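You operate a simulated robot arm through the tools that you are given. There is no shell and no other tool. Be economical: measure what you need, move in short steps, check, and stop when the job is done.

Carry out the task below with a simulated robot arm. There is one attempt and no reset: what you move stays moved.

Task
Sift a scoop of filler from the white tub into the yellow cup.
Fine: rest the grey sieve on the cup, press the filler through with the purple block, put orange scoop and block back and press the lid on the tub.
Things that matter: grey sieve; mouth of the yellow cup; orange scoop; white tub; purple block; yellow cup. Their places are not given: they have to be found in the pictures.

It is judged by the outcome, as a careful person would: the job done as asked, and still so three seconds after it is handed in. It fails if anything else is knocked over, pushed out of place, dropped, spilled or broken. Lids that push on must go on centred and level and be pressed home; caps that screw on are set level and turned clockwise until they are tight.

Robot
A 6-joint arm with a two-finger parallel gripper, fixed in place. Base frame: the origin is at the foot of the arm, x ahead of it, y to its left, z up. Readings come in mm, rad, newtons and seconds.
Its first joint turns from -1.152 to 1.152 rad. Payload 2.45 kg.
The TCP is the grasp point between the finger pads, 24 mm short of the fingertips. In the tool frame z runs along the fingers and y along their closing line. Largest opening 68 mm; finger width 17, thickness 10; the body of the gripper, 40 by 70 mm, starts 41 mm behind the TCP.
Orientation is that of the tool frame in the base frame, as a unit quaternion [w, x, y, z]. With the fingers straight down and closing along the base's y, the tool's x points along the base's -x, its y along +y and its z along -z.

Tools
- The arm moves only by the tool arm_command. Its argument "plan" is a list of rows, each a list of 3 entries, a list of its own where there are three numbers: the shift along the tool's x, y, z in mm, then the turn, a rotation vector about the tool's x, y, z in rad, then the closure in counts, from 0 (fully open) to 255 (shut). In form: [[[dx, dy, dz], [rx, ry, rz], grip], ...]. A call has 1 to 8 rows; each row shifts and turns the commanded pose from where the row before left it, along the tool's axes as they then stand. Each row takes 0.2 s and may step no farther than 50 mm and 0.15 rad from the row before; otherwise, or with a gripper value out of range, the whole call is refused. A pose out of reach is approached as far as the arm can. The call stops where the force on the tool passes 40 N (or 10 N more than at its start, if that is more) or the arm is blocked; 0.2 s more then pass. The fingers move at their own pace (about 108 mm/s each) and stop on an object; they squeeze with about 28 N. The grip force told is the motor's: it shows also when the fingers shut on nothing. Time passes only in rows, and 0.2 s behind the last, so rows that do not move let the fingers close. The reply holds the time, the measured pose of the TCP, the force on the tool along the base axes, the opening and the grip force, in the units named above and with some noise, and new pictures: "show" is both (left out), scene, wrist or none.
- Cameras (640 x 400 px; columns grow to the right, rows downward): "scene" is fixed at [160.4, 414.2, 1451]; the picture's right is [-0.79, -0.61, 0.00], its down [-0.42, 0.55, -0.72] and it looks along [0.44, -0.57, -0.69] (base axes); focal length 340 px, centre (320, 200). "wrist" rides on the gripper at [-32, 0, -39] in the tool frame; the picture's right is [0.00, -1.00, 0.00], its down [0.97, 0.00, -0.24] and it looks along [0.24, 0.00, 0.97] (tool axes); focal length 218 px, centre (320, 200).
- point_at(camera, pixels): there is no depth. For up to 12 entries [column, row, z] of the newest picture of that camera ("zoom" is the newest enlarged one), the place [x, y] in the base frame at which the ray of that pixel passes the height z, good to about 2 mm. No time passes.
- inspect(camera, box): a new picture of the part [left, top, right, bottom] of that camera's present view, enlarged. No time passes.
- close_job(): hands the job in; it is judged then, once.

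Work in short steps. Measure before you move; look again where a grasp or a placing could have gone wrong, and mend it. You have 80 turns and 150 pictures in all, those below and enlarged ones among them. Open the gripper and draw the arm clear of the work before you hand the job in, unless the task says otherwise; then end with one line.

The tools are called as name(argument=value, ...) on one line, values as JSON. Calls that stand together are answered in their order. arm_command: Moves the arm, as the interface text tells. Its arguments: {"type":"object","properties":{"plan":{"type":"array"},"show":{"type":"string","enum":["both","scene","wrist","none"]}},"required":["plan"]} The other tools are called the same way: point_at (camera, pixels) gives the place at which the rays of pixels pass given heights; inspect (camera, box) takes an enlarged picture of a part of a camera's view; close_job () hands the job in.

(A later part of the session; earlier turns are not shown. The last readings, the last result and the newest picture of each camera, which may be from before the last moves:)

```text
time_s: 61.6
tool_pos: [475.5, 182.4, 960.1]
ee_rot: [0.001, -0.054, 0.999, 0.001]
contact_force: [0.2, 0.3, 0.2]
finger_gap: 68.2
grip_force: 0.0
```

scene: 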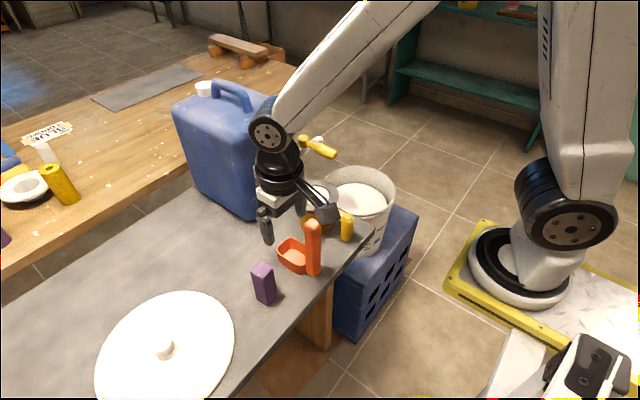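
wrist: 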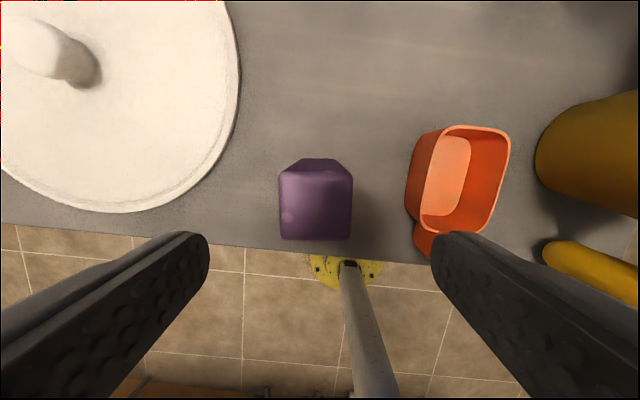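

point_at(camera="wrist", pixels=[[316, 207, 905], [279, 207, 905], [353, 207, 905], [316, 172, 905], [316, 240, 905]])

```text
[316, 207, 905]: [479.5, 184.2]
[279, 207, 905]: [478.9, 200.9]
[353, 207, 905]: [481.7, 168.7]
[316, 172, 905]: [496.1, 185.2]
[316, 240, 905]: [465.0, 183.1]
```

Block centre (480,184.5). I shift 3 mm forward, descend 79 mm and close.

arm_command(plan=[[[-3, 1, 30], [0, 0, 0], 0], [[0, 0, 30], [0, 0, 0], 0], [[0, 0, 19], [0, 0, 0], 0], [[0, 0, 0], [0, 0, 0], 255], [[0, 0, 0], [0, 0, 0], 255], [[0, 0, 0], [0, 0, 0], 255]], show="wrist")

```text
time_s: 63.0
tool_pos: [479.7, 182.8, 880.1]
ee_rot: [0.0, -0.054, 0.999, 0.0]
contact_force: [-0.3, -1.0, 0.3]
finger_gap: 33.8
grip_force: 28.1
```

wrist: 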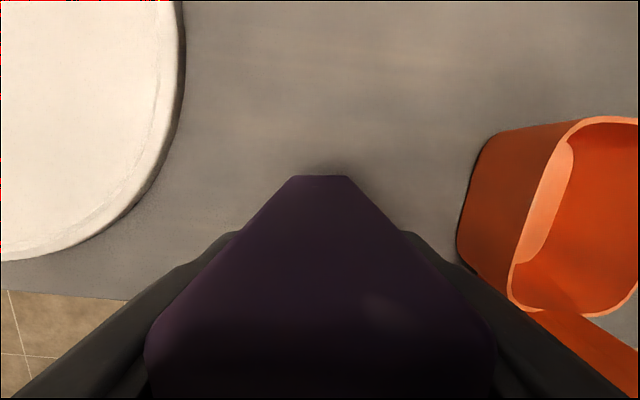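

Gripped at 33.8 mm. I lift clear of the scoop handle and carry the block over to the sieve.

arm_command(plan=[[[0, 0, -30], [0, 0, 0], 255], [[0, 0, -48], [0, 0, 0], 255], [[0, 0, -48], [0, 0, 0], 255], [[0, 0, -48], [0, 0, 0], 255], [[-4.3, -45.9, 0], [0, 0, 0], 255], [[-4.3, -45.9, 0], [0, 0, 0], 255], [[-4.3, -45.9, 0], [0, 0, 0], 255]], show="none")

arm_command(plan=[[[-4.3, -45.9, 0], [0, 0, 0], 255], [[-4.3, -45.9, 0], [0, 0, 0], 255], [[0, 0, 0], [0, 0, 0], 255]])

inspect(camera="scene", box=[260, 120, 370, 250])

```text
time_s: 64.6
tool_pos: [507.2, 42.3, 1050.4]
ee_rot: [0.0, -0.054, 0.999, 0.001]
contact_force: [-0.3, -0.1, -0.8]
finger_gap: 33.4
grip_force: 27.9
```

```text
time_s: 65.4
tool_pos: [527.6, -45.1, 1049.9]
ee_rot: [0.001, -0.055, 0.998, 0.0]
contact_force: [0.5, -0.1, -1.5]
finger_gap: 33.7
grip_force: 27.9
```

scene: 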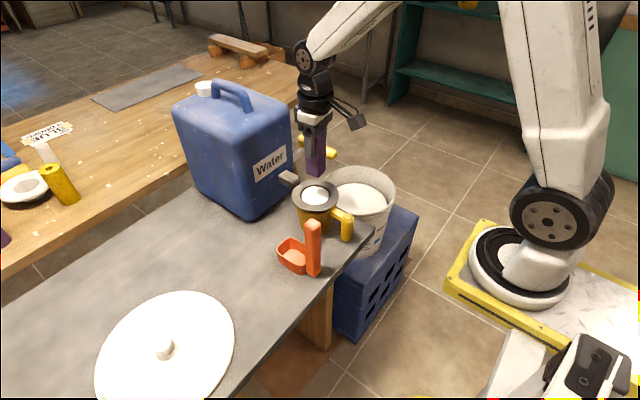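
wrist: 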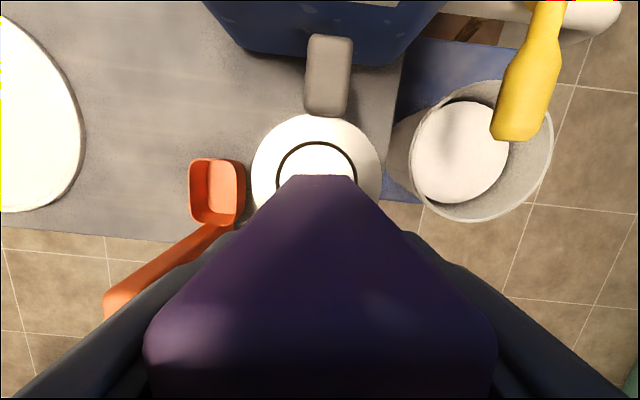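

```text
3.08 times, centred on (315, 185) of scene
```

zoom: 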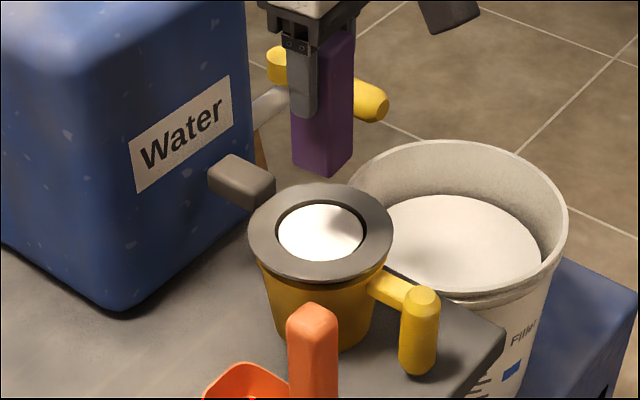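

point_at(camera="wrist", pixels=[[316.5, 179, 897], [316.5, 113, 897], [316.5, 142, 897], [251, 178, 897], [382, 178, 897]])

point_at(camera="scene", pixels=[[315.2, 195.7, 893], [315.2, 195.7, 900], [315.2, 195.7, 905]])

```text
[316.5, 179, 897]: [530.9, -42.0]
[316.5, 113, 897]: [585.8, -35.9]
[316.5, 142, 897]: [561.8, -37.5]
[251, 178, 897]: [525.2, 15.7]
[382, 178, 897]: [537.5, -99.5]
```

```text
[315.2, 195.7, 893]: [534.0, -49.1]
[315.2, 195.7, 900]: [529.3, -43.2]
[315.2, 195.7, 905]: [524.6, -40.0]
```

Sieve centre ≈(529,−42). I align the block and lower until its bottom is about at the filler surface.

arm_command(plan=[[[-1.8, 2.8, 20], [0, 0, 0], 255], [[0, 0, 30], [0, 0, 0], 255], [[0, 0, 22], [0, 0, 0], 255], [[0, 0, 6], [0, 0, 0], 255], [[0, 0, 0], [0, 0, 0], 255]], show="none")

inspect(camera="scene", box=[270, 150, 360, 240])

```text
time_s: 66.6
tool_pos: [528.1, -40.2, 972.6]
ee_rot: [0.0, -0.054, 0.999, 0.0]
contact_force: [0.0, -0.2, -0.6]
finger_gap: 33.7
grip_force: 27.7
```

```text
4.44 times, centred on (315, 195) of scene
```

zoom: 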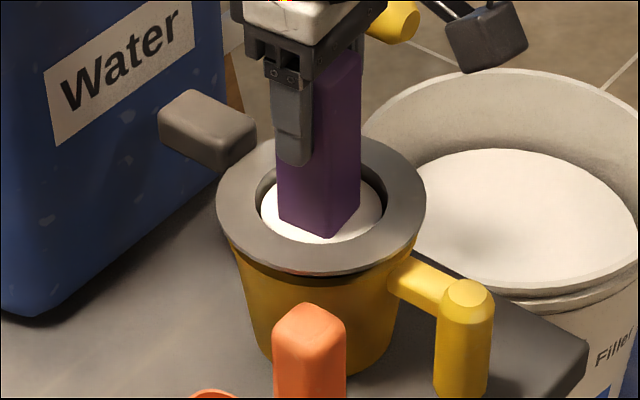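

The block is centred in the hole at the filler surface. I press down in 4 mm rows watching the force.

arm_command(plan=[[[0, 0, 4], [0, 0, 0], 255], [[0, 0, 4], [0, 0, 0], 255], [[0, 0, 4], [0, 0, 0], 255], [[0, 0, 0], [0, 0, 0], 255]], show="none")

inspect(camera="scene", box=[270, 150, 360, 240])

```text
time_s: 67.6
tool_pos: [528.5, -40.8, 961.5]
ee_rot: [0.0, -0.054, 0.999, 0.0]
contact_force: [-2.8, -0.6, 7.8]
finger_gap: 33.5
grip_force: 27.7
```

```text
4.44 times, centred on (315, 195) of scene
```

zoom: 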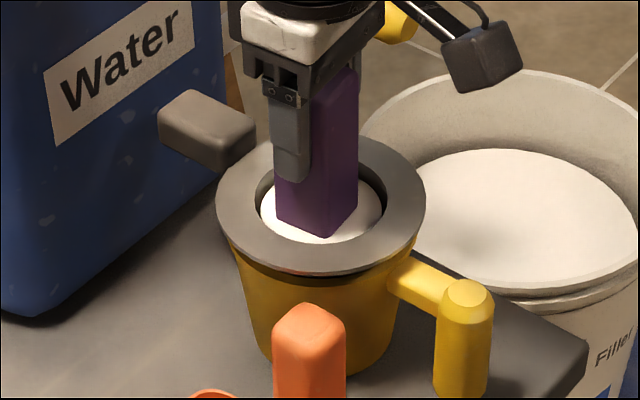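

Force 8 N; the block met resistance at the filler and slid up a little in the grip. I rub it in small strokes under that pressure to work the filler through, then check.

arm_command(plan=[[[5, 0, 1], [0, 0, 0], 255], [[-5, 5, 1], [0, 0, 0], 255], [[-5, -5, 0], [0, 0, 0], 255], [[5, -5, 1], [0, 0, 0], 255], [[0, 5, 0], [0, 0, 0], 255], [[0, 0, 0], [0, 0, 0], 255]], show="none")

inspect(camera="scene", box=[270, 150, 360, 240])

```text
time_s: 69.0
tool_pos: [527.5, -41.4, 960.1]
ee_rot: [0.002, -0.053, 0.999, 0.0]
contact_force: [3.8, -6.6, 15.8]
finger_gap: 33.4
grip_force: 28.3
```

```text
4.44 times, centred on (315, 195) of scene
```

zoom: 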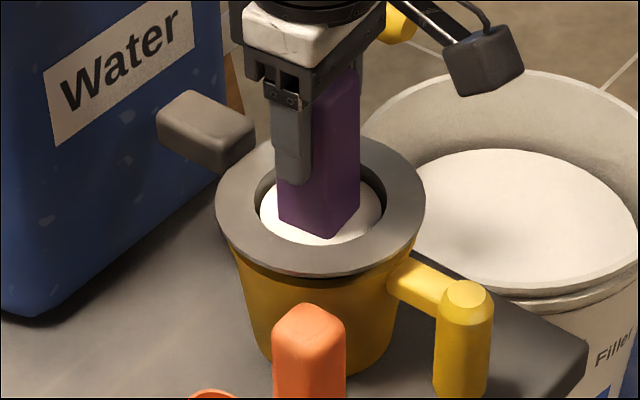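

I lift the block to look at what is left in the sieve.

arm_command(plan=[[[0, 0, -20], [0, 0, 0], 255], [[0, 0, -40], [0, 0, 0], 255], [[0, 0, 0], [0, 0, 0], 255]], show="wrist")

inspect(camera="scene", box=[270, 150, 360, 240])

```text
time_s: 69.8
tool_pos: [526.9, -40.8, 1022.7]
ee_rot: [0.0, -0.054, 0.999, 0.001]
contact_force: [0.5, 0.6, -0.4]
finger_gap: 33.5
grip_force: 27.9
```

wrist: 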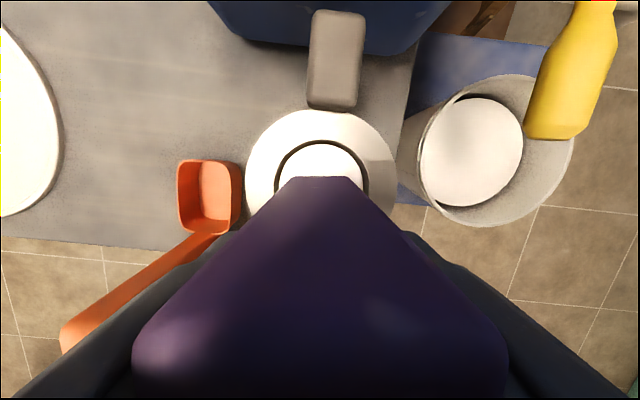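

```text
4.44 times, centred on (315, 195) of scene
```

zoom: 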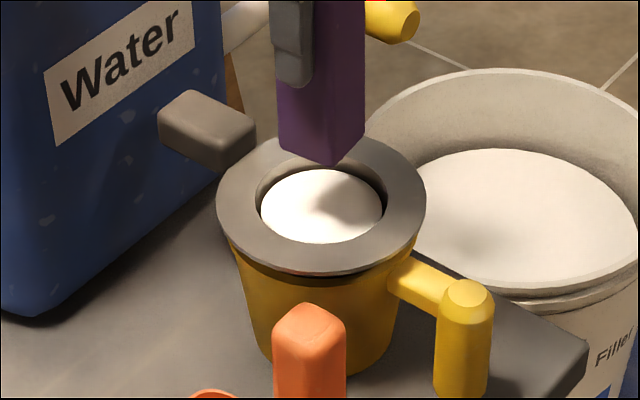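

point_at(camera="scene", pixels=[[316.6, 203.1, 880], [316.6, 203.1, 890], [316.6, 203.1, 900], [317.3, 187, 930], [317.3, 187, 940], [317.3, 187, 950], [315.4, 204.5, 880], [315.4, 204.5, 890]])

inspect(camera="wrist", box=[240, 100, 400, 200])

```text
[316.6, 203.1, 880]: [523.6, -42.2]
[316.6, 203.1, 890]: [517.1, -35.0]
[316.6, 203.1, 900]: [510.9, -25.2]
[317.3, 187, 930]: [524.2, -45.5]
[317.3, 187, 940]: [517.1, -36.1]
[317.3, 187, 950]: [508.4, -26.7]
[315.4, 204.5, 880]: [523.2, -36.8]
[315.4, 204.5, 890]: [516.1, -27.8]
```

```text
4.00 times, centred on (320, 150) of wrist
```

zoom: 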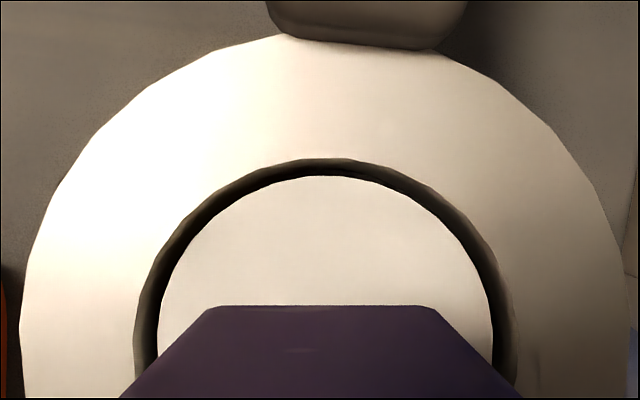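

The dark ring round the filler has widened, so it is sinking as I press. I go back down and rub for longer with repeated presses.

arm_command(plan=[[[0, 0, 40], [0, 0, 0], 255], [[0, 0, 18], [0, 0, 0], 255], [[0, 0, 5], [0, 0, 0], 255], [[5, 0, 0], [0, 0, 0], 255], [[-5, 5, 0], [0, 0, 0], 255], [[-5, -5, 0], [0, 0, 0], 255], [[5, -5, 0], [0, 0, 0], 255], [[5, 5, 0], [0, 0, 0], 255]], show="none")

arm_command(plan=[[[-5, 5, 0], [0, 0, 0], 255], [[-5, -5, 0], [0, 0, 0], 255], [[5, -5, 0], [0, 0, 0], 255], [[5, 5, 0], [0, 0, 0], 255], [[-5, 5, 0], [0, 0, 0], 255], [[-5, -5, 0], [0, 0, 0], 255], [[5, -5, 0], [0, 0, 0], 255], [[0, 5, 0], [0, 0, 0], 255]], show="none")

inspect(camera="scene", box=[270, 150, 360, 240])

```text
time_s: 71.6
tool_pos: [523.3, -42.8, 957.9]
ee_rot: [0.003, -0.053, 0.999, -0.001]
contact_force: [5.8, -4.7, 17.1]
finger_gap: 34.0
grip_force: 27.6
```

```text
time_s: 73.4
tool_pos: [527.5, -39.6, 957.9]
ee_rot: [0.0, -0.054, 0.999, 0.0]
contact_force: [-0.2, -0.1, -1.4]
finger_gap: 33.2
grip_force: 28.1
```

```text
4.44 times, centred on (315, 195) of scene
```

zoom: 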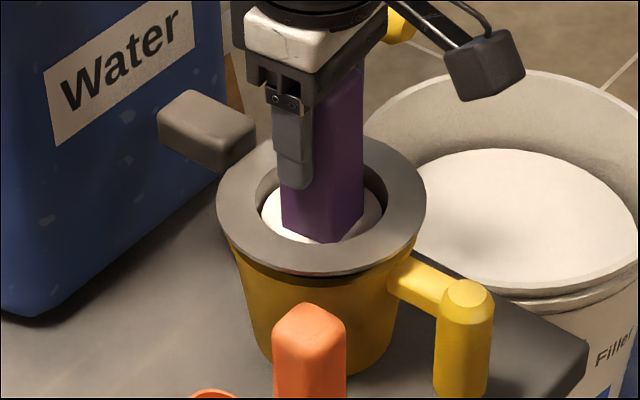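

Resistance has dropped to zero: filler under the block has gone through. I follow it down and keep rubbing.

arm_command(plan=[[[5, 0, 2], [0, 0, 0], 255], [[-5, 5, 2], [0, 0, 0], 255], [[-5, -5, 1], [0, 0, 0], 255], [[5, -5, 1], [0, 0, 0], 255], [[5, 5, 0], [0, 0, 0], 255], [[-5, 5, 0], [0, 0, 0], 255], [[-5, -5, 0], [0, 0, 0], 255], [[5, 0, 0], [0, 0, 0], 255]], show="none")

inspect(camera="scene", box=[270, 150, 360, 240])

```text
time_s: 75.2
tool_pos: [527.7, -39.7, 951.0]
ee_rot: [-0.001, -0.054, 0.999, 0.001]
contact_force: [2.6, 0.2, 2.2]
finger_gap: 33.6
grip_force: 28.3
```

```text
4.44 times, centred on (315, 195) of scene
```

zoom: 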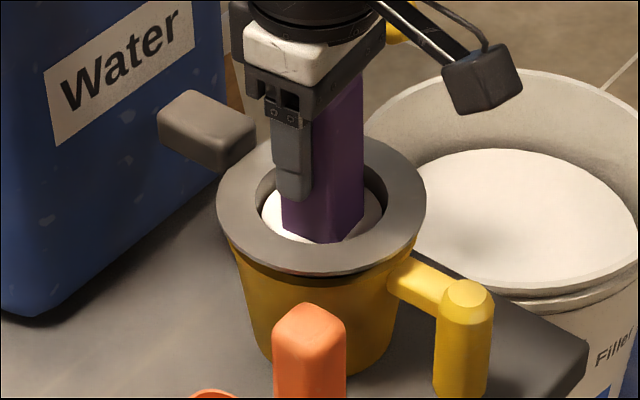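

Light contact again at 951. I continue downward another few mm with strokes.

arm_command(plan=[[[5, 0, 2], [0, 0, 0], 255], [[-5, 5, 1], [0, 0, 0], 255], [[-5, -5, 1], [0, 0, 0], 255], [[5, -5, 1], [0, 0, 0], 255], [[5, 5, 0], [0, 0, 0], 255], [[-5, 5, 0], [0, 0, 0], 255], [[-5, -5, 0], [0, 0, 0], 255], [[5, 0, 0], [0, 0, 0], 255]], show="none")

arm_command(plan=[[[5, 0, 2], [0, 0, 0], 255], [[-5, 5, 1], [0, 0, 0], 255], [[-5, -5, 1], [0, 0, 0], 255], [[5, -5, 1], [0, 0, 0], 255], [[5, 5, 0], [0, 0, 0], 255], [[-5, 5, 0], [0, 0, 0], 255], [[-5, -5, 0], [0, 0, 0], 255], [[5, 0, 0], [0, 0, 0], 255]], show="none")

inspect(camera="scene", box=[270, 150, 360, 240])

```text
time_s: 77.0
tool_pos: [528.3, -40.6, 946.2]
ee_rot: [0.001, -0.053, 0.999, 0.001]
contact_force: [3.4, 2.0, 6.8]
finger_gap: 33.6
grip_force: 28.0
```

```text
time_s: 77.8
tool_pos: [528.6, -37.1, 945.5]
ee_rot: [-0.002, -0.054, 0.999, 0.001]
contact_force: [-1.8, 0.1, 8.6]
finger_gap: 34.1
grip_force: 28.2
stopped in row 3: the force on the tool passed its limit (the readings are from after the stop); the commanded pose is now the measured one
```

```text
4.44 times, centred on (315, 195) of scene
```

zoom: 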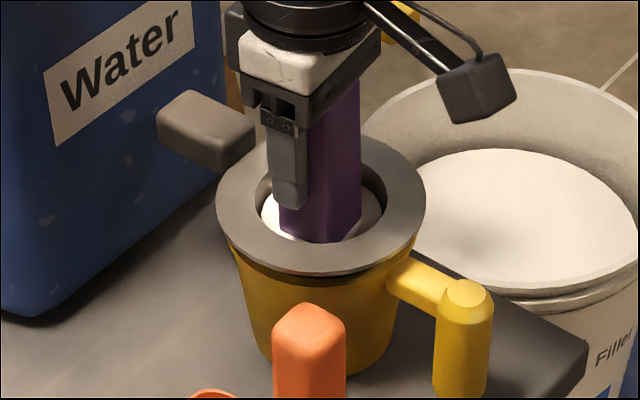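

The block reached the mesh (force limit). I lift to see how much is left.

arm_command(plan=[[[0, 0, -5], [0, 0, 0], 255], [[0, 0, -30], [0, 0, 0], 255], [[0, 0, -40], [0, 0, 0], 255], [[0, 0, 0], [0, 0, 0], 255]], show="wrist")

inspect(camera="scene", box=[270, 150, 360, 240])

```text
time_s: 78.8
tool_pos: [531.9, -38.3, 1018.2]
ee_rot: [-0.003, -0.054, 0.999, 0.002]
contact_force: [0.0, 0.2, -0.7]
finger_gap: 33.4
grip_force: 28.4
```

wrist: 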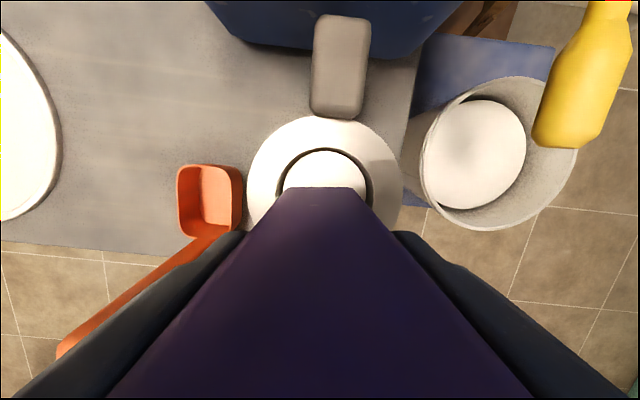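

```text
4.44 times, centred on (315, 195) of scene
```

zoom: 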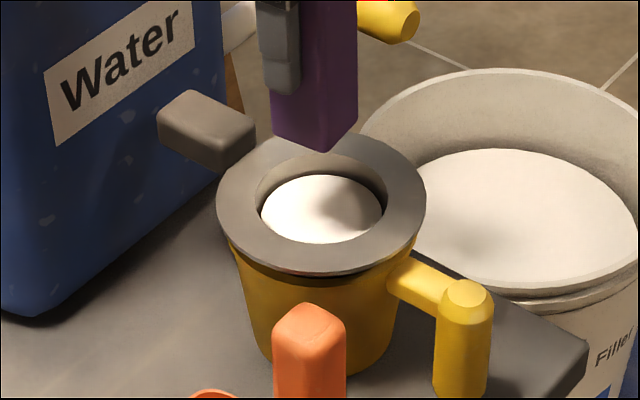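

The filler has sunk noticeably but a layer remains. I recentre (−3,−4) and continue with strokes near the mesh, gently.

arm_command(plan=[[[3.4, -3.7, 35], [0, 0, 0], 255], [[0, 0, 28], [0, 0, 0], 255], [[4, 0, 3], [0, 0, 0], 255], [[-4, 4, 1], [0, 0, 0], 255], [[-4, -4, 0], [0, 0, 0], 255], [[4, -4, 1], [0, 0, 0], 255], [[4, 4, 0], [0, 0, 0], 255], [[-4, 0, 0], [0, 0, 0], 255]], show="none")

arm_command(plan=[[[4, 0, 1], [0, 0, 0], 255], [[-4, 4, 0], [0, 0, 0], 255], [[-4, -4, 0], [0, 0, 0], 255], [[4, -4, 0], [0, 0, 0], 255], [[4, 4, 1], [0, 0, 0], 255], [[-4, 4, 0], [0, 0, 0], 255], [[-4, -4, 0], [0, 0, 0], 255], [[4, 0, 0], [0, 0, 0], 255]], show="none")

arm_command(plan=[[[4, 0, 1], [0, 0, 0], 255], [[-4, 4, 0], [0, 0, 0], 255], [[-4, -4, 0], [0, 0, 0], 255], [[4, -4, 0], [0, 0, 0], 255], [[4, 4, 0], [0, 0, 0], 255], [[-4, 4, 0], [0, 0, 0], 255], [[-4, -4, 0], [0, 0, 0], 255], [[4, 0, 0], [0, 0, 0], 255]], show="none")

inspect(camera="scene", box=[270, 150, 360, 240])

```text
time_s: 80.6
tool_pos: [524.6, -41.7, 951.5]
ee_rot: [-0.003, -0.054, 0.999, 0.0]
contact_force: [-0.3, -0.1, -0.4]
finger_gap: 33.7
grip_force: 27.9
```

```text
time_s: 82.4
tool_pos: [525.2, -42.1, 948.7]
ee_rot: [-0.002, -0.055, 0.999, 0.0]
contact_force: [0.4, 0.6, 0.0]
finger_gap: 33.6
grip_force: 28.4
```

```text
time_s: 84.2
tool_pos: [525.4, -42.2, 949.0]
ee_rot: [-0.002, -0.054, 0.999, 0.001]
contact_force: [0.3, 1.1, -1.6]
finger_gap: 33.6
grip_force: 27.8
```

```text
4.44 times, centred on (315, 195) of scene
```

zoom: 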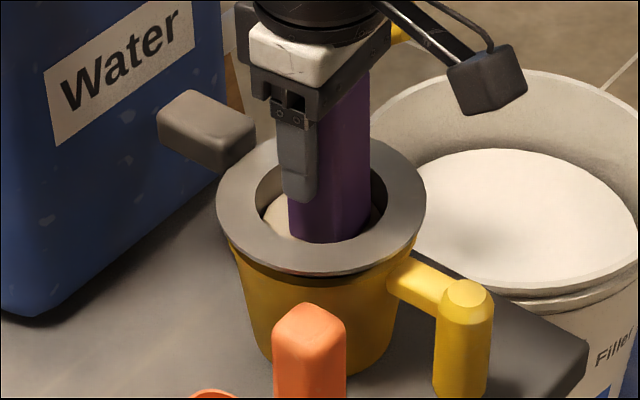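

Much of the filler is gone. I go down gently to the mesh again and continue the strokes, a bit wider.

arm_command(plan=[[[-3, 1, 1.5], [0, 0, 0], 255], [[5, 0, 1], [0, 0, 0], 255], [[-5, 5, 1], [0, 0, 0], 255], [[-5, -5, 0], [0, 0, 0], 255], [[5, -5, 0], [0, 0, 0], 255], [[5, 5, 0], [0, 0, 0], 255], [[-5, 5, 0], [0, 0, 0], 255], [[0, -5, 0], [0, 0, 0], 255]], show="none")

arm_command(plan=[[[5, 0, 1], [0, 0, 0], 255], [[-5, 5, 0], [0, 0, 0], 255], [[-5, -5, 0], [0, 0, 0], 255], [[5, -5, 0], [0, 0, 0], 255], [[5, 5, 0], [0, 0, 0], 255], [[-5, 5, 0], [0, 0, 0], 255], [[-5, -5, 0], [0, 0, 0], 255], [[5, 0, 0], [0, 0, 0], 255]], show="none")

arm_command(plan=[[[0, 0, -10], [0, 0, 0], 255], [[0, 0, -30], [0, 0, 0], 255], [[0, 0, -35], [0, 0, 0], 255], [[0, 0, 0], [0, 0, 0], 255]], show="wrist")

inspect(camera="scene", box=[270, 150, 360, 240])

```text
time_s: 86.0
tool_pos: [529.1, -41.6, 945.4]
ee_rot: [-0.002, -0.054, 0.999, 0.001]
contact_force: [-2.7, 7.4, 17.7]
finger_gap: 33.4
grip_force: 28.3
```

```text
time_s: 86.7
tool_pos: [530.3, -38.3, 945.3]
ee_rot: [-0.005, -0.054, 0.999, 0.001]
contact_force: [-0.6, -0.3, 6.8]
finger_gap: 33.7
grip_force: 27.7
stopped in row 3: the force on the tool passed its limit (the readings are from after the stop); the commanded pose is now the measured one
```

```text
time_s: 87.7
tool_pos: [529.7, -38.7, 1019.8]
ee_rot: [-0.006, -0.054, 0.999, 0.001]
contact_force: [-0.4, 0.1, -1.0]
finger_gap: 33.4
grip_force: 28.4
```

wrist: 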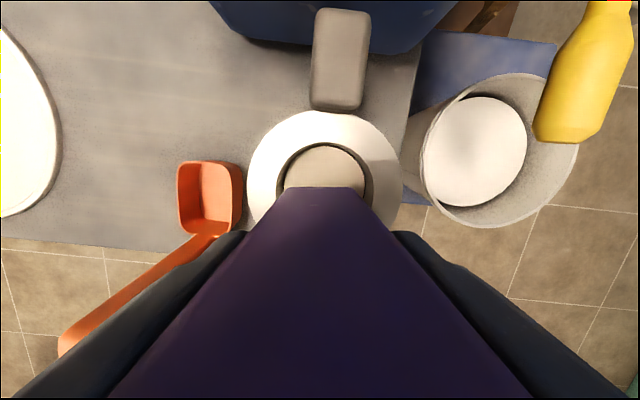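

```text
4.44 times, centred on (315, 195) of scene
```

zoom: 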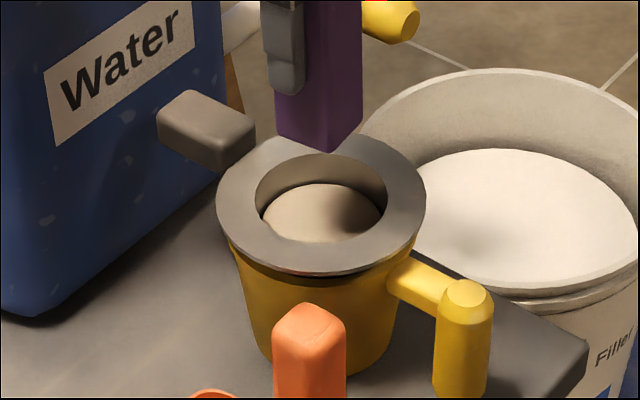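

Only a thin, darker residue remains. I do one more session of strokes just above the hard stop, then compare.

arm_command(plan=[[[1, -3, 40], [0, 0, 0], 255], [[0, 0, 27], [0, 0, 0], 255], [[4, 0, 4], [0, 0, 0], 255], [[-4, 4, 1], [0, 0, 0], 255], [[-4, -4, 0], [0, 0, 0], 255], [[4, -4, 0], [0, 0, 0], 255], [[4, 4, 0], [0, 0, 0], 255], [[-4, 0, 0], [0, 0, 0], 255]], show="none")

arm_command(plan=[[[4, 0, 1], [0, 0, 0], 255], [[-4, 4, 0], [0, 0, 0], 255], [[-4, -4, 0], [0, 0, 0], 255], [[4, -4, 0], [0, 0, 0], 255], [[4, 4, 0.5], [0, 0, 0], 255], [[-4, 4, 0], [0, 0, 0], 255], [[-4, -4, 0], [0, 0, 0], 255], [[4, 0, 0], [0, 0, 0], 255]], show="none")

arm_command(plan=[[[4, 0, 0], [0, 0, 0], 255], [[-4, 4, 0], [0, 0, 0], 255], [[-4, -4, 0], [0, 0, 0], 255], [[4, -4, 0], [0, 0, 0], 255], [[0, 4, -5], [0, 0, 0], 255], [[0, 0, -30], [0, 0, 0], 255], [[0, 0, -40], [0, 0, 0], 255], [[0, 0, 0], [0, 0, 0], 255]], show="none")

inspect(camera="scene", box=[270, 150, 360, 240])

```text
time_s: 89.5
tool_pos: [529.5, -41.5, 947.5]
ee_rot: [-0.005, -0.055, 0.998, 0.001]
contact_force: [1.1, 1.0, -0.7]
finger_gap: 33.7
grip_force: 27.5
```

```text
time_s: 91.3
tool_pos: [528.0, -40.9, 946.2]
ee_rot: [-0.006, -0.054, 0.999, 0.001]
contact_force: [-0.1, -0.2, -0.6]
finger_gap: 33.6
grip_force: 27.8
```

```text
time_s: 93.1
tool_pos: [526.6, -40.7, 1021.7]
ee_rot: [-0.006, -0.054, 0.999, 0.002]
contact_force: [0.2, -0.6, -0.3]
finger_gap: 33.8
grip_force: 28.3
```

```text
4.44 times, centred on (315, 195) of scene
```

zoom: 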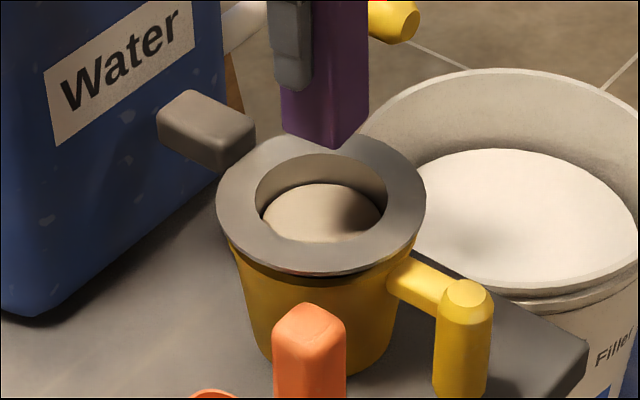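

No change that time, but it was contactless. One last check with real pressure (vertical press plus small strokes) to be sure only residue is left.

arm_command(plan=[[[-2, 0, 40], [0, 0, 0], 255], [[0, 0, 30], [0, 0, 0], 255], [[0, 0, 5], [0, 0, 0], 255], [[0, 0, 1.5], [0, 0, 0], 255], [[2, 0, 0], [0, 0, 0], 255], [[-2, 2, 0], [0, 0, 0], 255], [[-2, -2, 0], [0, 0, 0], 255], [[2, 0, 0], [0, 0, 0], 255]], show="none")

arm_command(plan=[[[3, 0, 0.5], [0, 0, 0], 255], [[-3, 3, 0], [0, 0, 0], 255], [[-3, -3, 0], [0, 0, 0], 255], [[3, -3, 0], [0, 0, 0], 255], [[0, 3, -5], [0, 0, 0], 255], [[0, 0, -30], [0, 0, 0], 255], [[0, 0, -40], [0, 0, 0], 255], [[0, 0, 0], [0, 0, 0], 255]], show="wrist")

inspect(camera="scene", box=[270, 150, 360, 240])

```text
time_s: 94.9
tool_pos: [532.4, -41.3, 945.4]
ee_rot: [-0.005, -0.054, 0.999, 0.001]
contact_force: [-3.5, 1.9, 13.3]
finger_gap: 33.9
grip_force: 27.7
```

```text
time_s: 96.7
tool_pos: [533.9, -40.9, 1019.5]
ee_rot: [-0.006, -0.054, 0.999, 0.002]
contact_force: [0.2, -1.2, -0.5]
finger_gap: 33.5
grip_force: 28.5
```

wrist: 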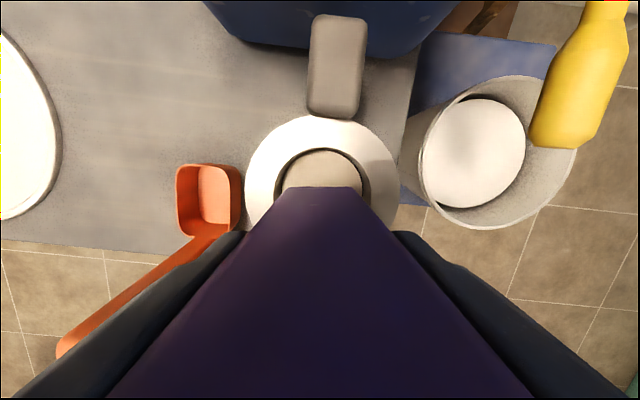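

```text
4.44 times, centred on (315, 195) of scene
```

zoom: 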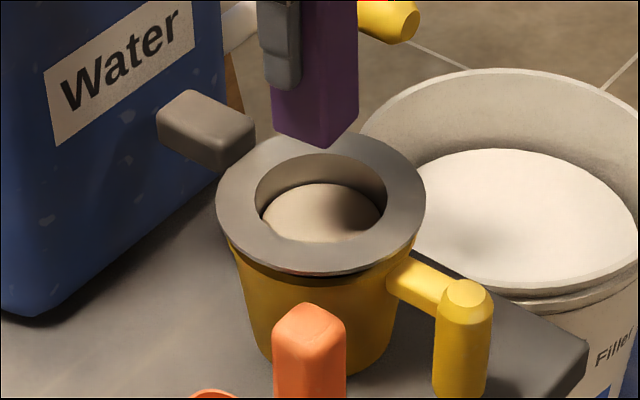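

Unchanged, so what is left is coarse residue on the mesh. I return the block: raise it and carry it back to its spot (it has slid about 4 mm in the grip, which I allow for).

arm_command(plan=[[[0, 0, -35], [0, -0.012, 0], 255], [[5, 45.9, 0], [0, 0, 0], 255], [[5, 45.9, 0], [0, 0, 0], 255], [[5, 45.9, 0], [0, 0, 0], 255], [[5, 45.9, 0], [0, 0, 0], 255], [[5, 45.8, 0], [0, 0, 0], 255], [[0, 0, 0], [0, 0, 0], 255]], show="none")

arm_command(plan=[[[0, 0, 45], [0, 0, 0], 255], [[0, 0, 45], [0, 0, 0], 255], [[0, 0, 45], [0, 0, 0], 255], [[0, 0, 28], [0, 0, 0], 255], [[0, 0, 0], [0, 0, 0], 255]])

inspect(camera="scene", box=[220, 220, 320, 320])

```text
time_s: 98.3
tool_pos: [483.9, 181.1, 1055.2]
ee_rot: [-0.001, -0.055, 0.998, 0.001]
contact_force: [-0.3, 0.1, -0.4]
finger_gap: 33.8
grip_force: 28.0
```

```text
time_s: 99.5
tool_pos: [482.6, 184.8, 889.4]
ee_rot: [0.002, -0.054, 0.999, 0.002]
contact_force: [-0.2, -0.3, -0.3]
finger_gap: 33.6
grip_force: 27.8
```

scene: 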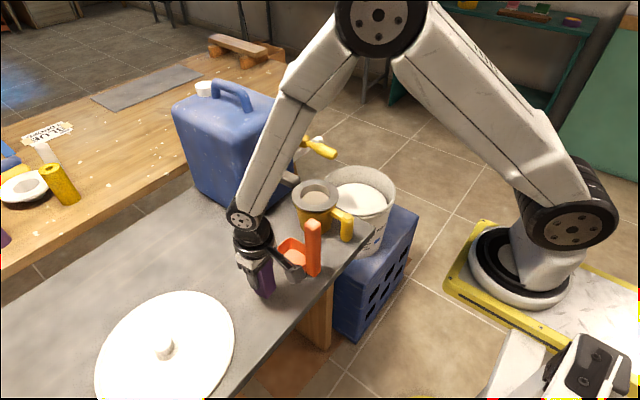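
wrist: 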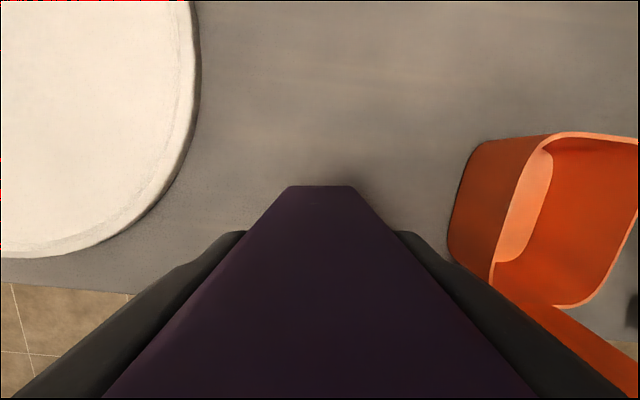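

```text
4.00 times, centred on (270, 270) of scene
```

zoom: 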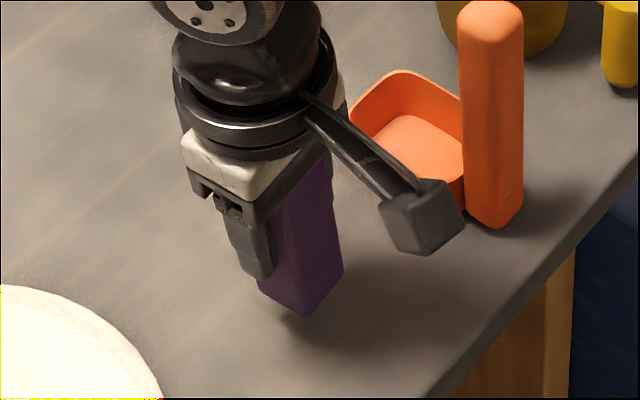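

The block hangs about 12 mm above the bench. I lower in small rows to contact.

arm_command(plan=[[[0, 0, 6], [0, 0, 0], 255], [[0, 0, 3], [0, 0, 0], 255], [[0, 0, 2], [0, 0, 0], 255], [[0, 0, 2], [0, 0, 0], 255], [[0, 0, 0], [0, 0, 0], 255]], show="none")

inspect(camera="scene", box=[220, 220, 320, 320])

```text
time_s: 100.7
tool_pos: [482.6, 185.7, 877.6]
ee_rot: [0.0, -0.054, 0.999, 0.002]
contact_force: [-0.8, 0.3, -1.1]
finger_gap: 33.5
grip_force: 27.8
```

```text
4.00 times, centred on (270, 270) of scene
5 turns are left
```

zoom: 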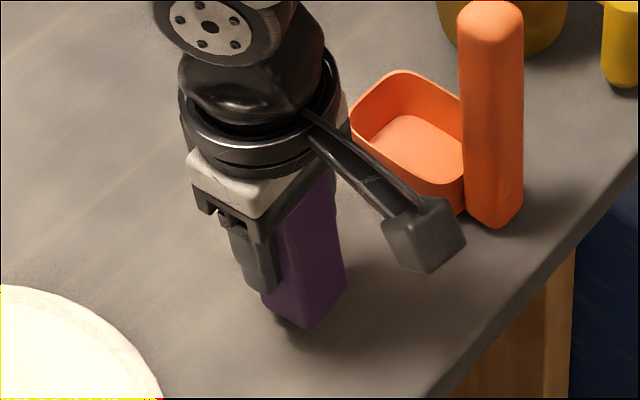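

Only 5 turns remain, so I combine steps: set the block down, release, rise clear, move above the lid's knob and take pictures.

arm_command(plan=[[[0, 0, 3], [0, 0, 0], 255], [[0, 0, 2], [0, 0, 0], 255], [[0, 0, 2], [0, 0, 0], 255], [[0, 0, 0], [0, 0, 0], 110], [[0, 0, 0], [0, 0, 0], 0], [[0, 0, 0], [0, 0, 0], 0], [[0, 0, -40], [0, 0, 0], 0], [[0, 0, -40], [0, 0, 0], 0]], show="none")

arm_command(plan=[[[-19.6, 45.7, 0], [0, 0, 0], 0], [[-19.6, 45.7, 0], [0, 0, 0], 0], [[-19.6, 45.7, 0], [0, 0, 0], 0], [[-19.6, 45.6, 0], [0, 0, 0], 0], [[0, 0, 15], [0, 0, 0.107], 0], [[0, 0, 15], [0, 0, 0], 0], [[0, 0, 0], [0, 0, 0], 0]])

inspect(camera="scene", box=[80, 220, 330, 400])

inspect(camera="wrist", box=[220, 100, 420, 300])

point_at(camera="wrist", pixels=[[320, 200, 850], [320, 220, 850], [320, 240, 850], [300, 220, 850], [340, 220, 850], [320, 200, 820], [320, 240, 820]])

point_at(camera="scene", pixels=[[165, 338, 830], [165, 338, 840], [165, 338, 850], [165, 338, 860], [165, 338, 870], [165, 352, 815], [165, 352, 825]])

```text
time_s: 102.5
tool_pos: [482.3, 184.7, 952.6]
ee_rot: [0.0, -0.054, 0.999, 0.001]
contact_force: [-0.3, 0.6, -0.1]
finger_gap: 68.1
grip_force: 0.1
```

```text
time_s: 104.1
tool_pos: [540.3, 375.2, 922.8]
ee_rot: [0.001, -0.001, 1.0, 0.001]
contact_force: [0.1, 0.3, 0.0]
finger_gap: 68.1
grip_force: 0.1
```

scene: 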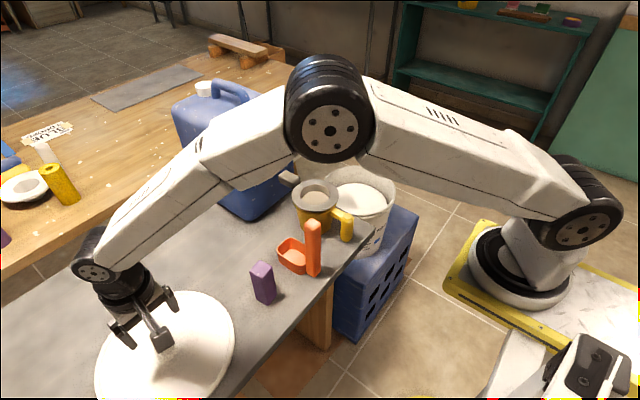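
wrist: 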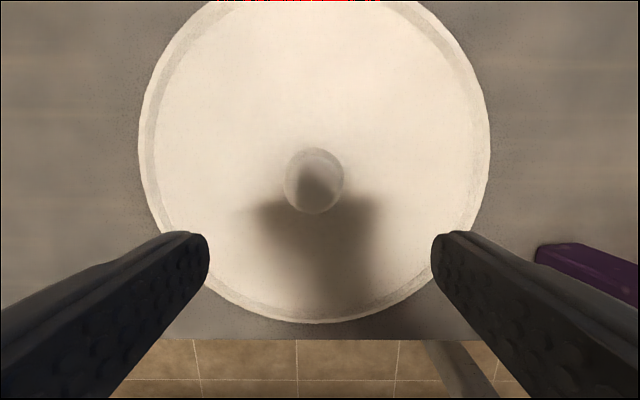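

```text
2.22 times, centred on (205, 310) of scene
```

zoom: 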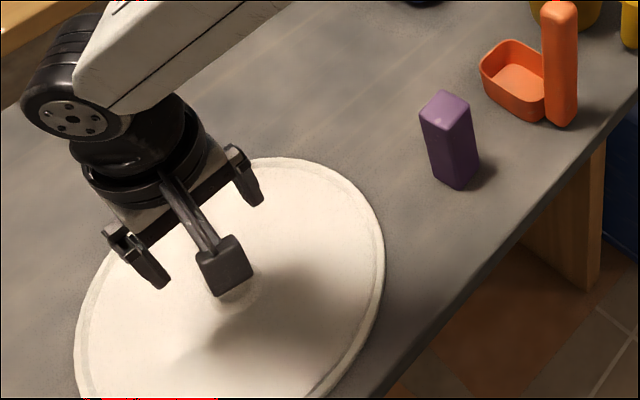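

```text
2.00 times, centred on (320, 200) of wrist
```

zoom: 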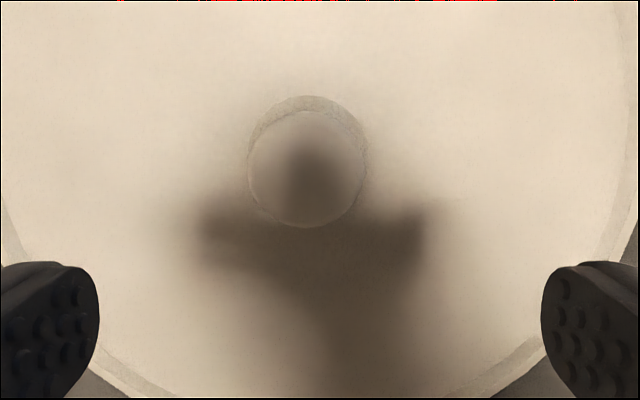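

```text
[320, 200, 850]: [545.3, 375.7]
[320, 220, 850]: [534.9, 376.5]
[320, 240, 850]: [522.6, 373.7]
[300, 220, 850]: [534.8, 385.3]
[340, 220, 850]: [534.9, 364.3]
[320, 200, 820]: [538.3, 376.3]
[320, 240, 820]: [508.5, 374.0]
```

```text
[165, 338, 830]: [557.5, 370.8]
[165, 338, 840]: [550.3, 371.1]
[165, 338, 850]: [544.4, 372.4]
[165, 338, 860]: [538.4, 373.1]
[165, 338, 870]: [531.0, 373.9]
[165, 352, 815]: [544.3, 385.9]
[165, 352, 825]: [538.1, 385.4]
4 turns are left
```

The block stands upright in its place. The lid's knob is at ≈(550,378), about 35 mm wide. I descend onto it with the force guard, grip, lift above everything, carry it past the jug side-on at x≈480 and around the lever, and hover over the tub.

arm_command(plan=[[[-9.7, 2.8, 30], [0, 0, 0], 0], [[0, 0, 30], [0, 0, 0], 0], [[0, 0, 10], [0, 0, 0], 0], [[0, 0, 4], [0, 0, 0], 0], [[0, 0, 3], [0, 0, 0], 0], [[0, 0, 3], [0, 0, 0], 0], [[0, 0, 3], [0, 0, 0], 0]], show="wrist")

arm_command(plan=[[[0, 0, -1.5], [0, 0, 0], 0], [[0, 0, 0], [0, 0, 0], 255], [[0, 0, 0], [0, 0, 0], 255], [[0, 0, 0], [0, 0, 0], 255], [[0, 0, -20], [0, 0, 0], 255], [[0, 0, -40], [0, 0, 0], 255], [[0, 0, -40], [0, 0, 0], 255]], show="scene")

arm_command(plan=[[[0, 0, -46], [0, 0, 0], 255], [[0, 0, -46], [0, 0, 0], 255], [[14, -45, 0], [0, 0, 0], 255], [[14, -47, 0], [0, 0, 0], 255], [[14, -47, 0], [0, 0, 0], 255], [[14, -47, 0], [0, 0, 0], 255], [[14, -47, 0], [0, 0, 0], 255], [[0, -47, 0], [0, 0, 0], 255]], show="none")

arm_command(plan=[[[0, -48, 0], [0, 0, 0], 255], [[0, -48, 0], [0, 0, 0], 255], [[0, -48, 0], [0, 0, 0], 255], [[0, -48, 0], [0, 0, 0], 255], [[0, -48, 0], [0, 0, 0], 255], [[0, -48, 0], [0, 0, 0], 255], [[0, -48, 0], [0, 0, 0], 255], [[0, -48, 0], [0, 0, 0], 255]], show="none")

arm_command(plan=[[[0, -48, 0], [0, 0, 0], 255], [[0, -16, 0], [0, 0, 0], 255], [[-38, 0, 0], [0, 0, 0], 255], [[-37, 0, 0], [0, 0, 0], 255], [[0, 0, 46], [0, 0, 0], 255], [[0, 0, 46], [0, 0, 0], 255], [[0, 0, 46], [0, 0, 0], 255], [[0, 0, 46], [0, 0, 0], 255]], show="none")

arm_command(plan=[[[-14, 25, 0], [0, 0, 0], 255], [[0, 0, 36], [0, 0, 0], 255], [[0, 0, 36], [0, 0, 0], 255], [[0, 0, 0], [0, 0, 0], 255], [[0, 0, 0], [0, 0, 0], 255]])

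inspect(camera="scene", box=[300, 130, 430, 260])

```text
time_s: 105.7
tool_pos: [550.4, 377.3, 838.1]
ee_rot: [0.001, 0.0, 1.0, 0.002]
contact_force: [0.1, -0.9, -0.3]
finger_gap: 67.9
grip_force: 0.1
```

wrist: 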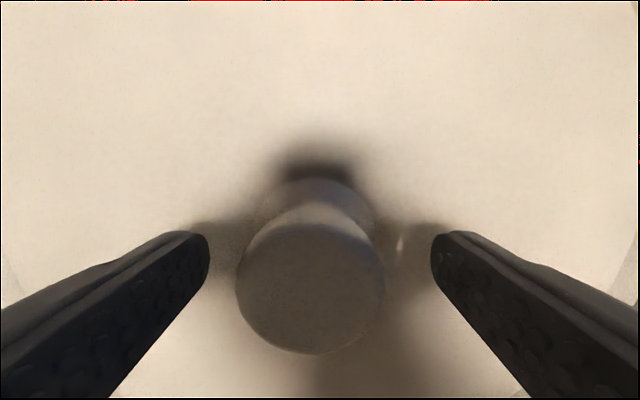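

```text
time_s: 107.3
tool_pos: [551.1, 375.4, 942.1]
ee_rot: [0.001, -0.001, 1.0, 0.0]
contact_force: [0.1, 0.8, -1.3]
finger_gap: 32.7
grip_force: 27.9
```

scene: 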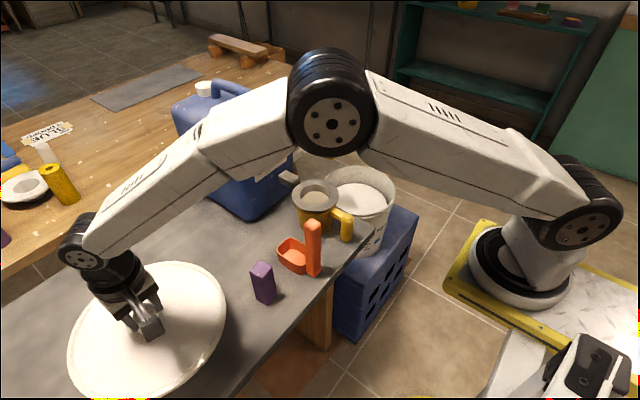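

```text
time_s: 109.1
tool_pos: [482.6, 98.2, 1033.2]
ee_rot: [0.0, -0.001, 1.0, 0.002]
contact_force: [0.0, 0.4, -0.8]
finger_gap: 32.9
grip_force: 28.1
```

```text
time_s: 110.9
tool_pos: [479.5, -286.8, 1031.6]
ee_rot: [0.0, -0.001, 1.0, 0.001]
contact_force: [1.5, 0.1, -0.7]
finger_gap: 32.9
grip_force: 27.5
```

```text
time_s: 112.7
tool_pos: [558.5, -350.5, 846.2]
ee_rot: [0.001, -0.001, 1.0, 0.001]
contact_force: [0.1, -0.2, -0.1]
finger_gap: 33.0
grip_force: 28.0
```

```text
time_s: 113.9
tool_pos: [571.0, -325.8, 772.3]
ee_rot: [0.001, 0.0, 1.0, 0.002]
contact_force: [-0.1, -0.4, -0.3]
finger_gap: 32.6
grip_force: 28.5
```

scene: 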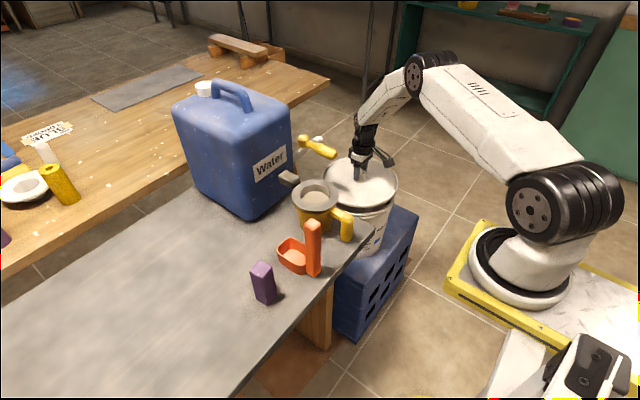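
wrist: 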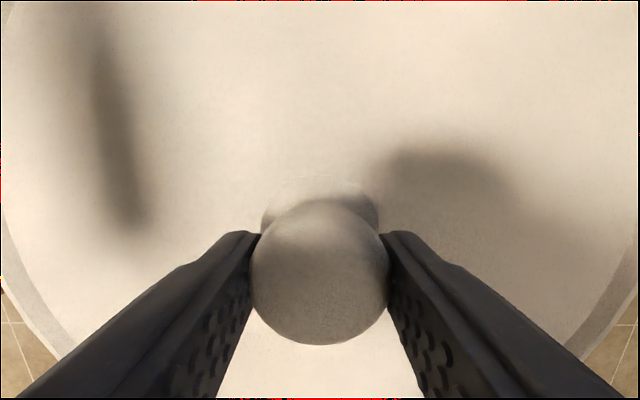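

```text
3.08 times, centred on (365, 195) of scene
3 turns are left
```

zoom: 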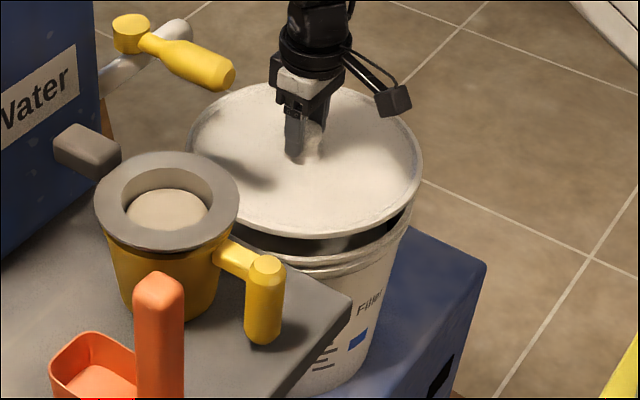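

The lid is held level just above the tub, and its centre column (360.0) nearly matches the rim's. I make a 1–2 mm correction and lower in stages with force readings and pictures.

arm_command(plan=[[[1, 1.5, 12], [0, 0, 0], 255], [[0, 0, 12], [0, 0, 0], 255], [[0, 0, 4], [0, 0, 0], 255], [[0, 0, 0], [0, 0, 0], 255]], show="none")

inspect(camera="scene", box=[315, 155, 405, 245])

arm_command(plan=[[[0, 0, 3], [0, 0, 0], 255], [[0, 0, 3], [0, 0, 0], 255], [[0, 0, 2], [0, 0, 0], 255], [[0, 0, 0], [0, 0, 0], 255]], show="none")

inspect(camera="scene", box=[315, 155, 405, 245])

arm_command(plan=[[[0, 0, 2], [0, 0, 0], 255], [[0, 0, 2], [0, 0, 0], 255], [[0, 0, 0], [0, 0, 0], 255]], show="none")

arm_command(plan=[[[0, 0, 2], [0, 0, 0], 255], [[0, 0, 2], [0, 0, 0], 255], [[0, 0, 0], [0, 0, 0], 255]], show="wrist")

inspect(camera="scene", box=[315, 155, 405, 245])

```text
time_s: 114.9
tool_pos: [571.1, -324.5, 745.4]
ee_rot: [0.001, -0.001, 1.0, 0.001]
contact_force: [0.6, -0.5, -0.7]
finger_gap: 32.9
grip_force: 28.4
```

```text
4.44 times, centred on (360, 200) of scene
```

zoom: 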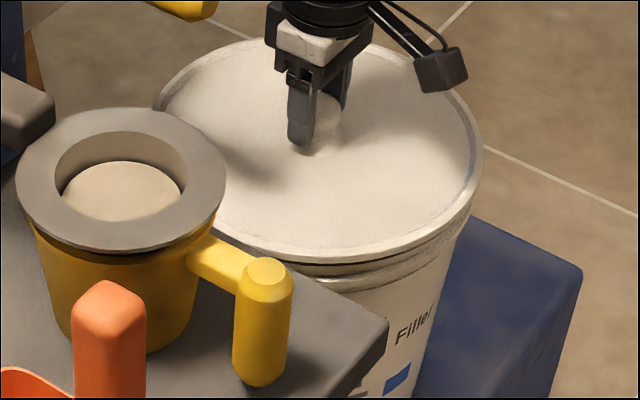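

```text
time_s: 115.9
tool_pos: [571.1, -325.5, 741.2]
ee_rot: [0.003, -0.001, 1.0, -0.001]
contact_force: [-1.7, 1.8, 23.6]
finger_gap: 32.7
grip_force: 27.9
```

```text
4.44 times, centred on (360, 200) of scene
```

zoom: 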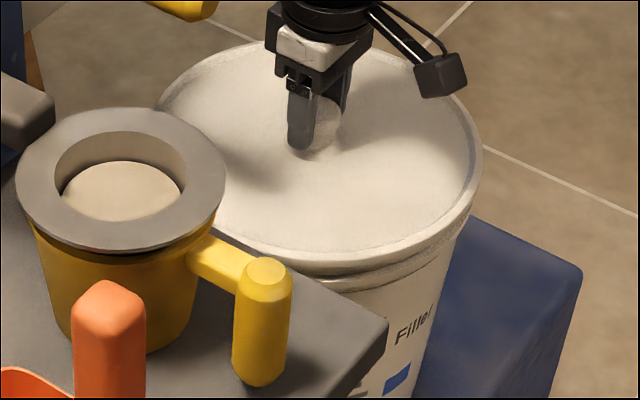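

```text
time_s: 116.7
tool_pos: [572.4, -324.6, 737.7]
ee_rot: [0.004, -0.001, 1.0, -0.001]
contact_force: [2.2, 0.3, 27.8]
finger_gap: 32.8
grip_force: 27.8
```

```text
time_s: 117.5
tool_pos: [571.8, -324.9, 734.7]
ee_rot: [0.003, -0.001, 1.0, -0.001]
contact_force: [0.7, -3.9, 27.7]
finger_gap: 32.9
grip_force: 28.0
```

wrist: 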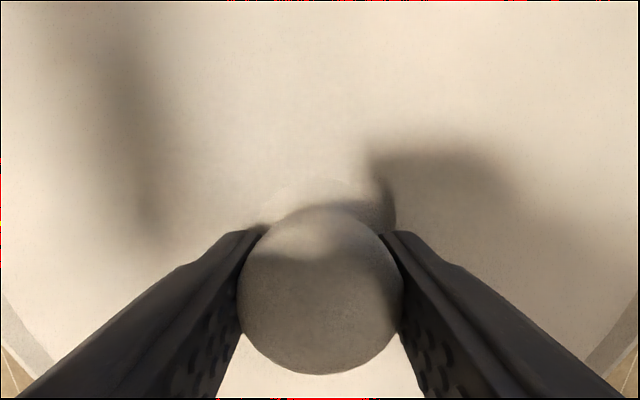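

```text
4.44 times, centred on (360, 200) of scene
2 turns are left
```

zoom: 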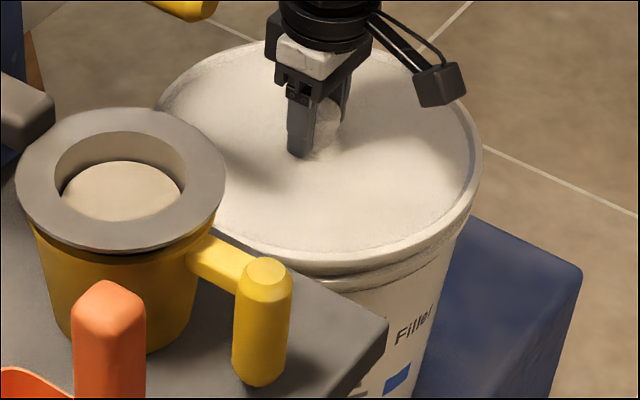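

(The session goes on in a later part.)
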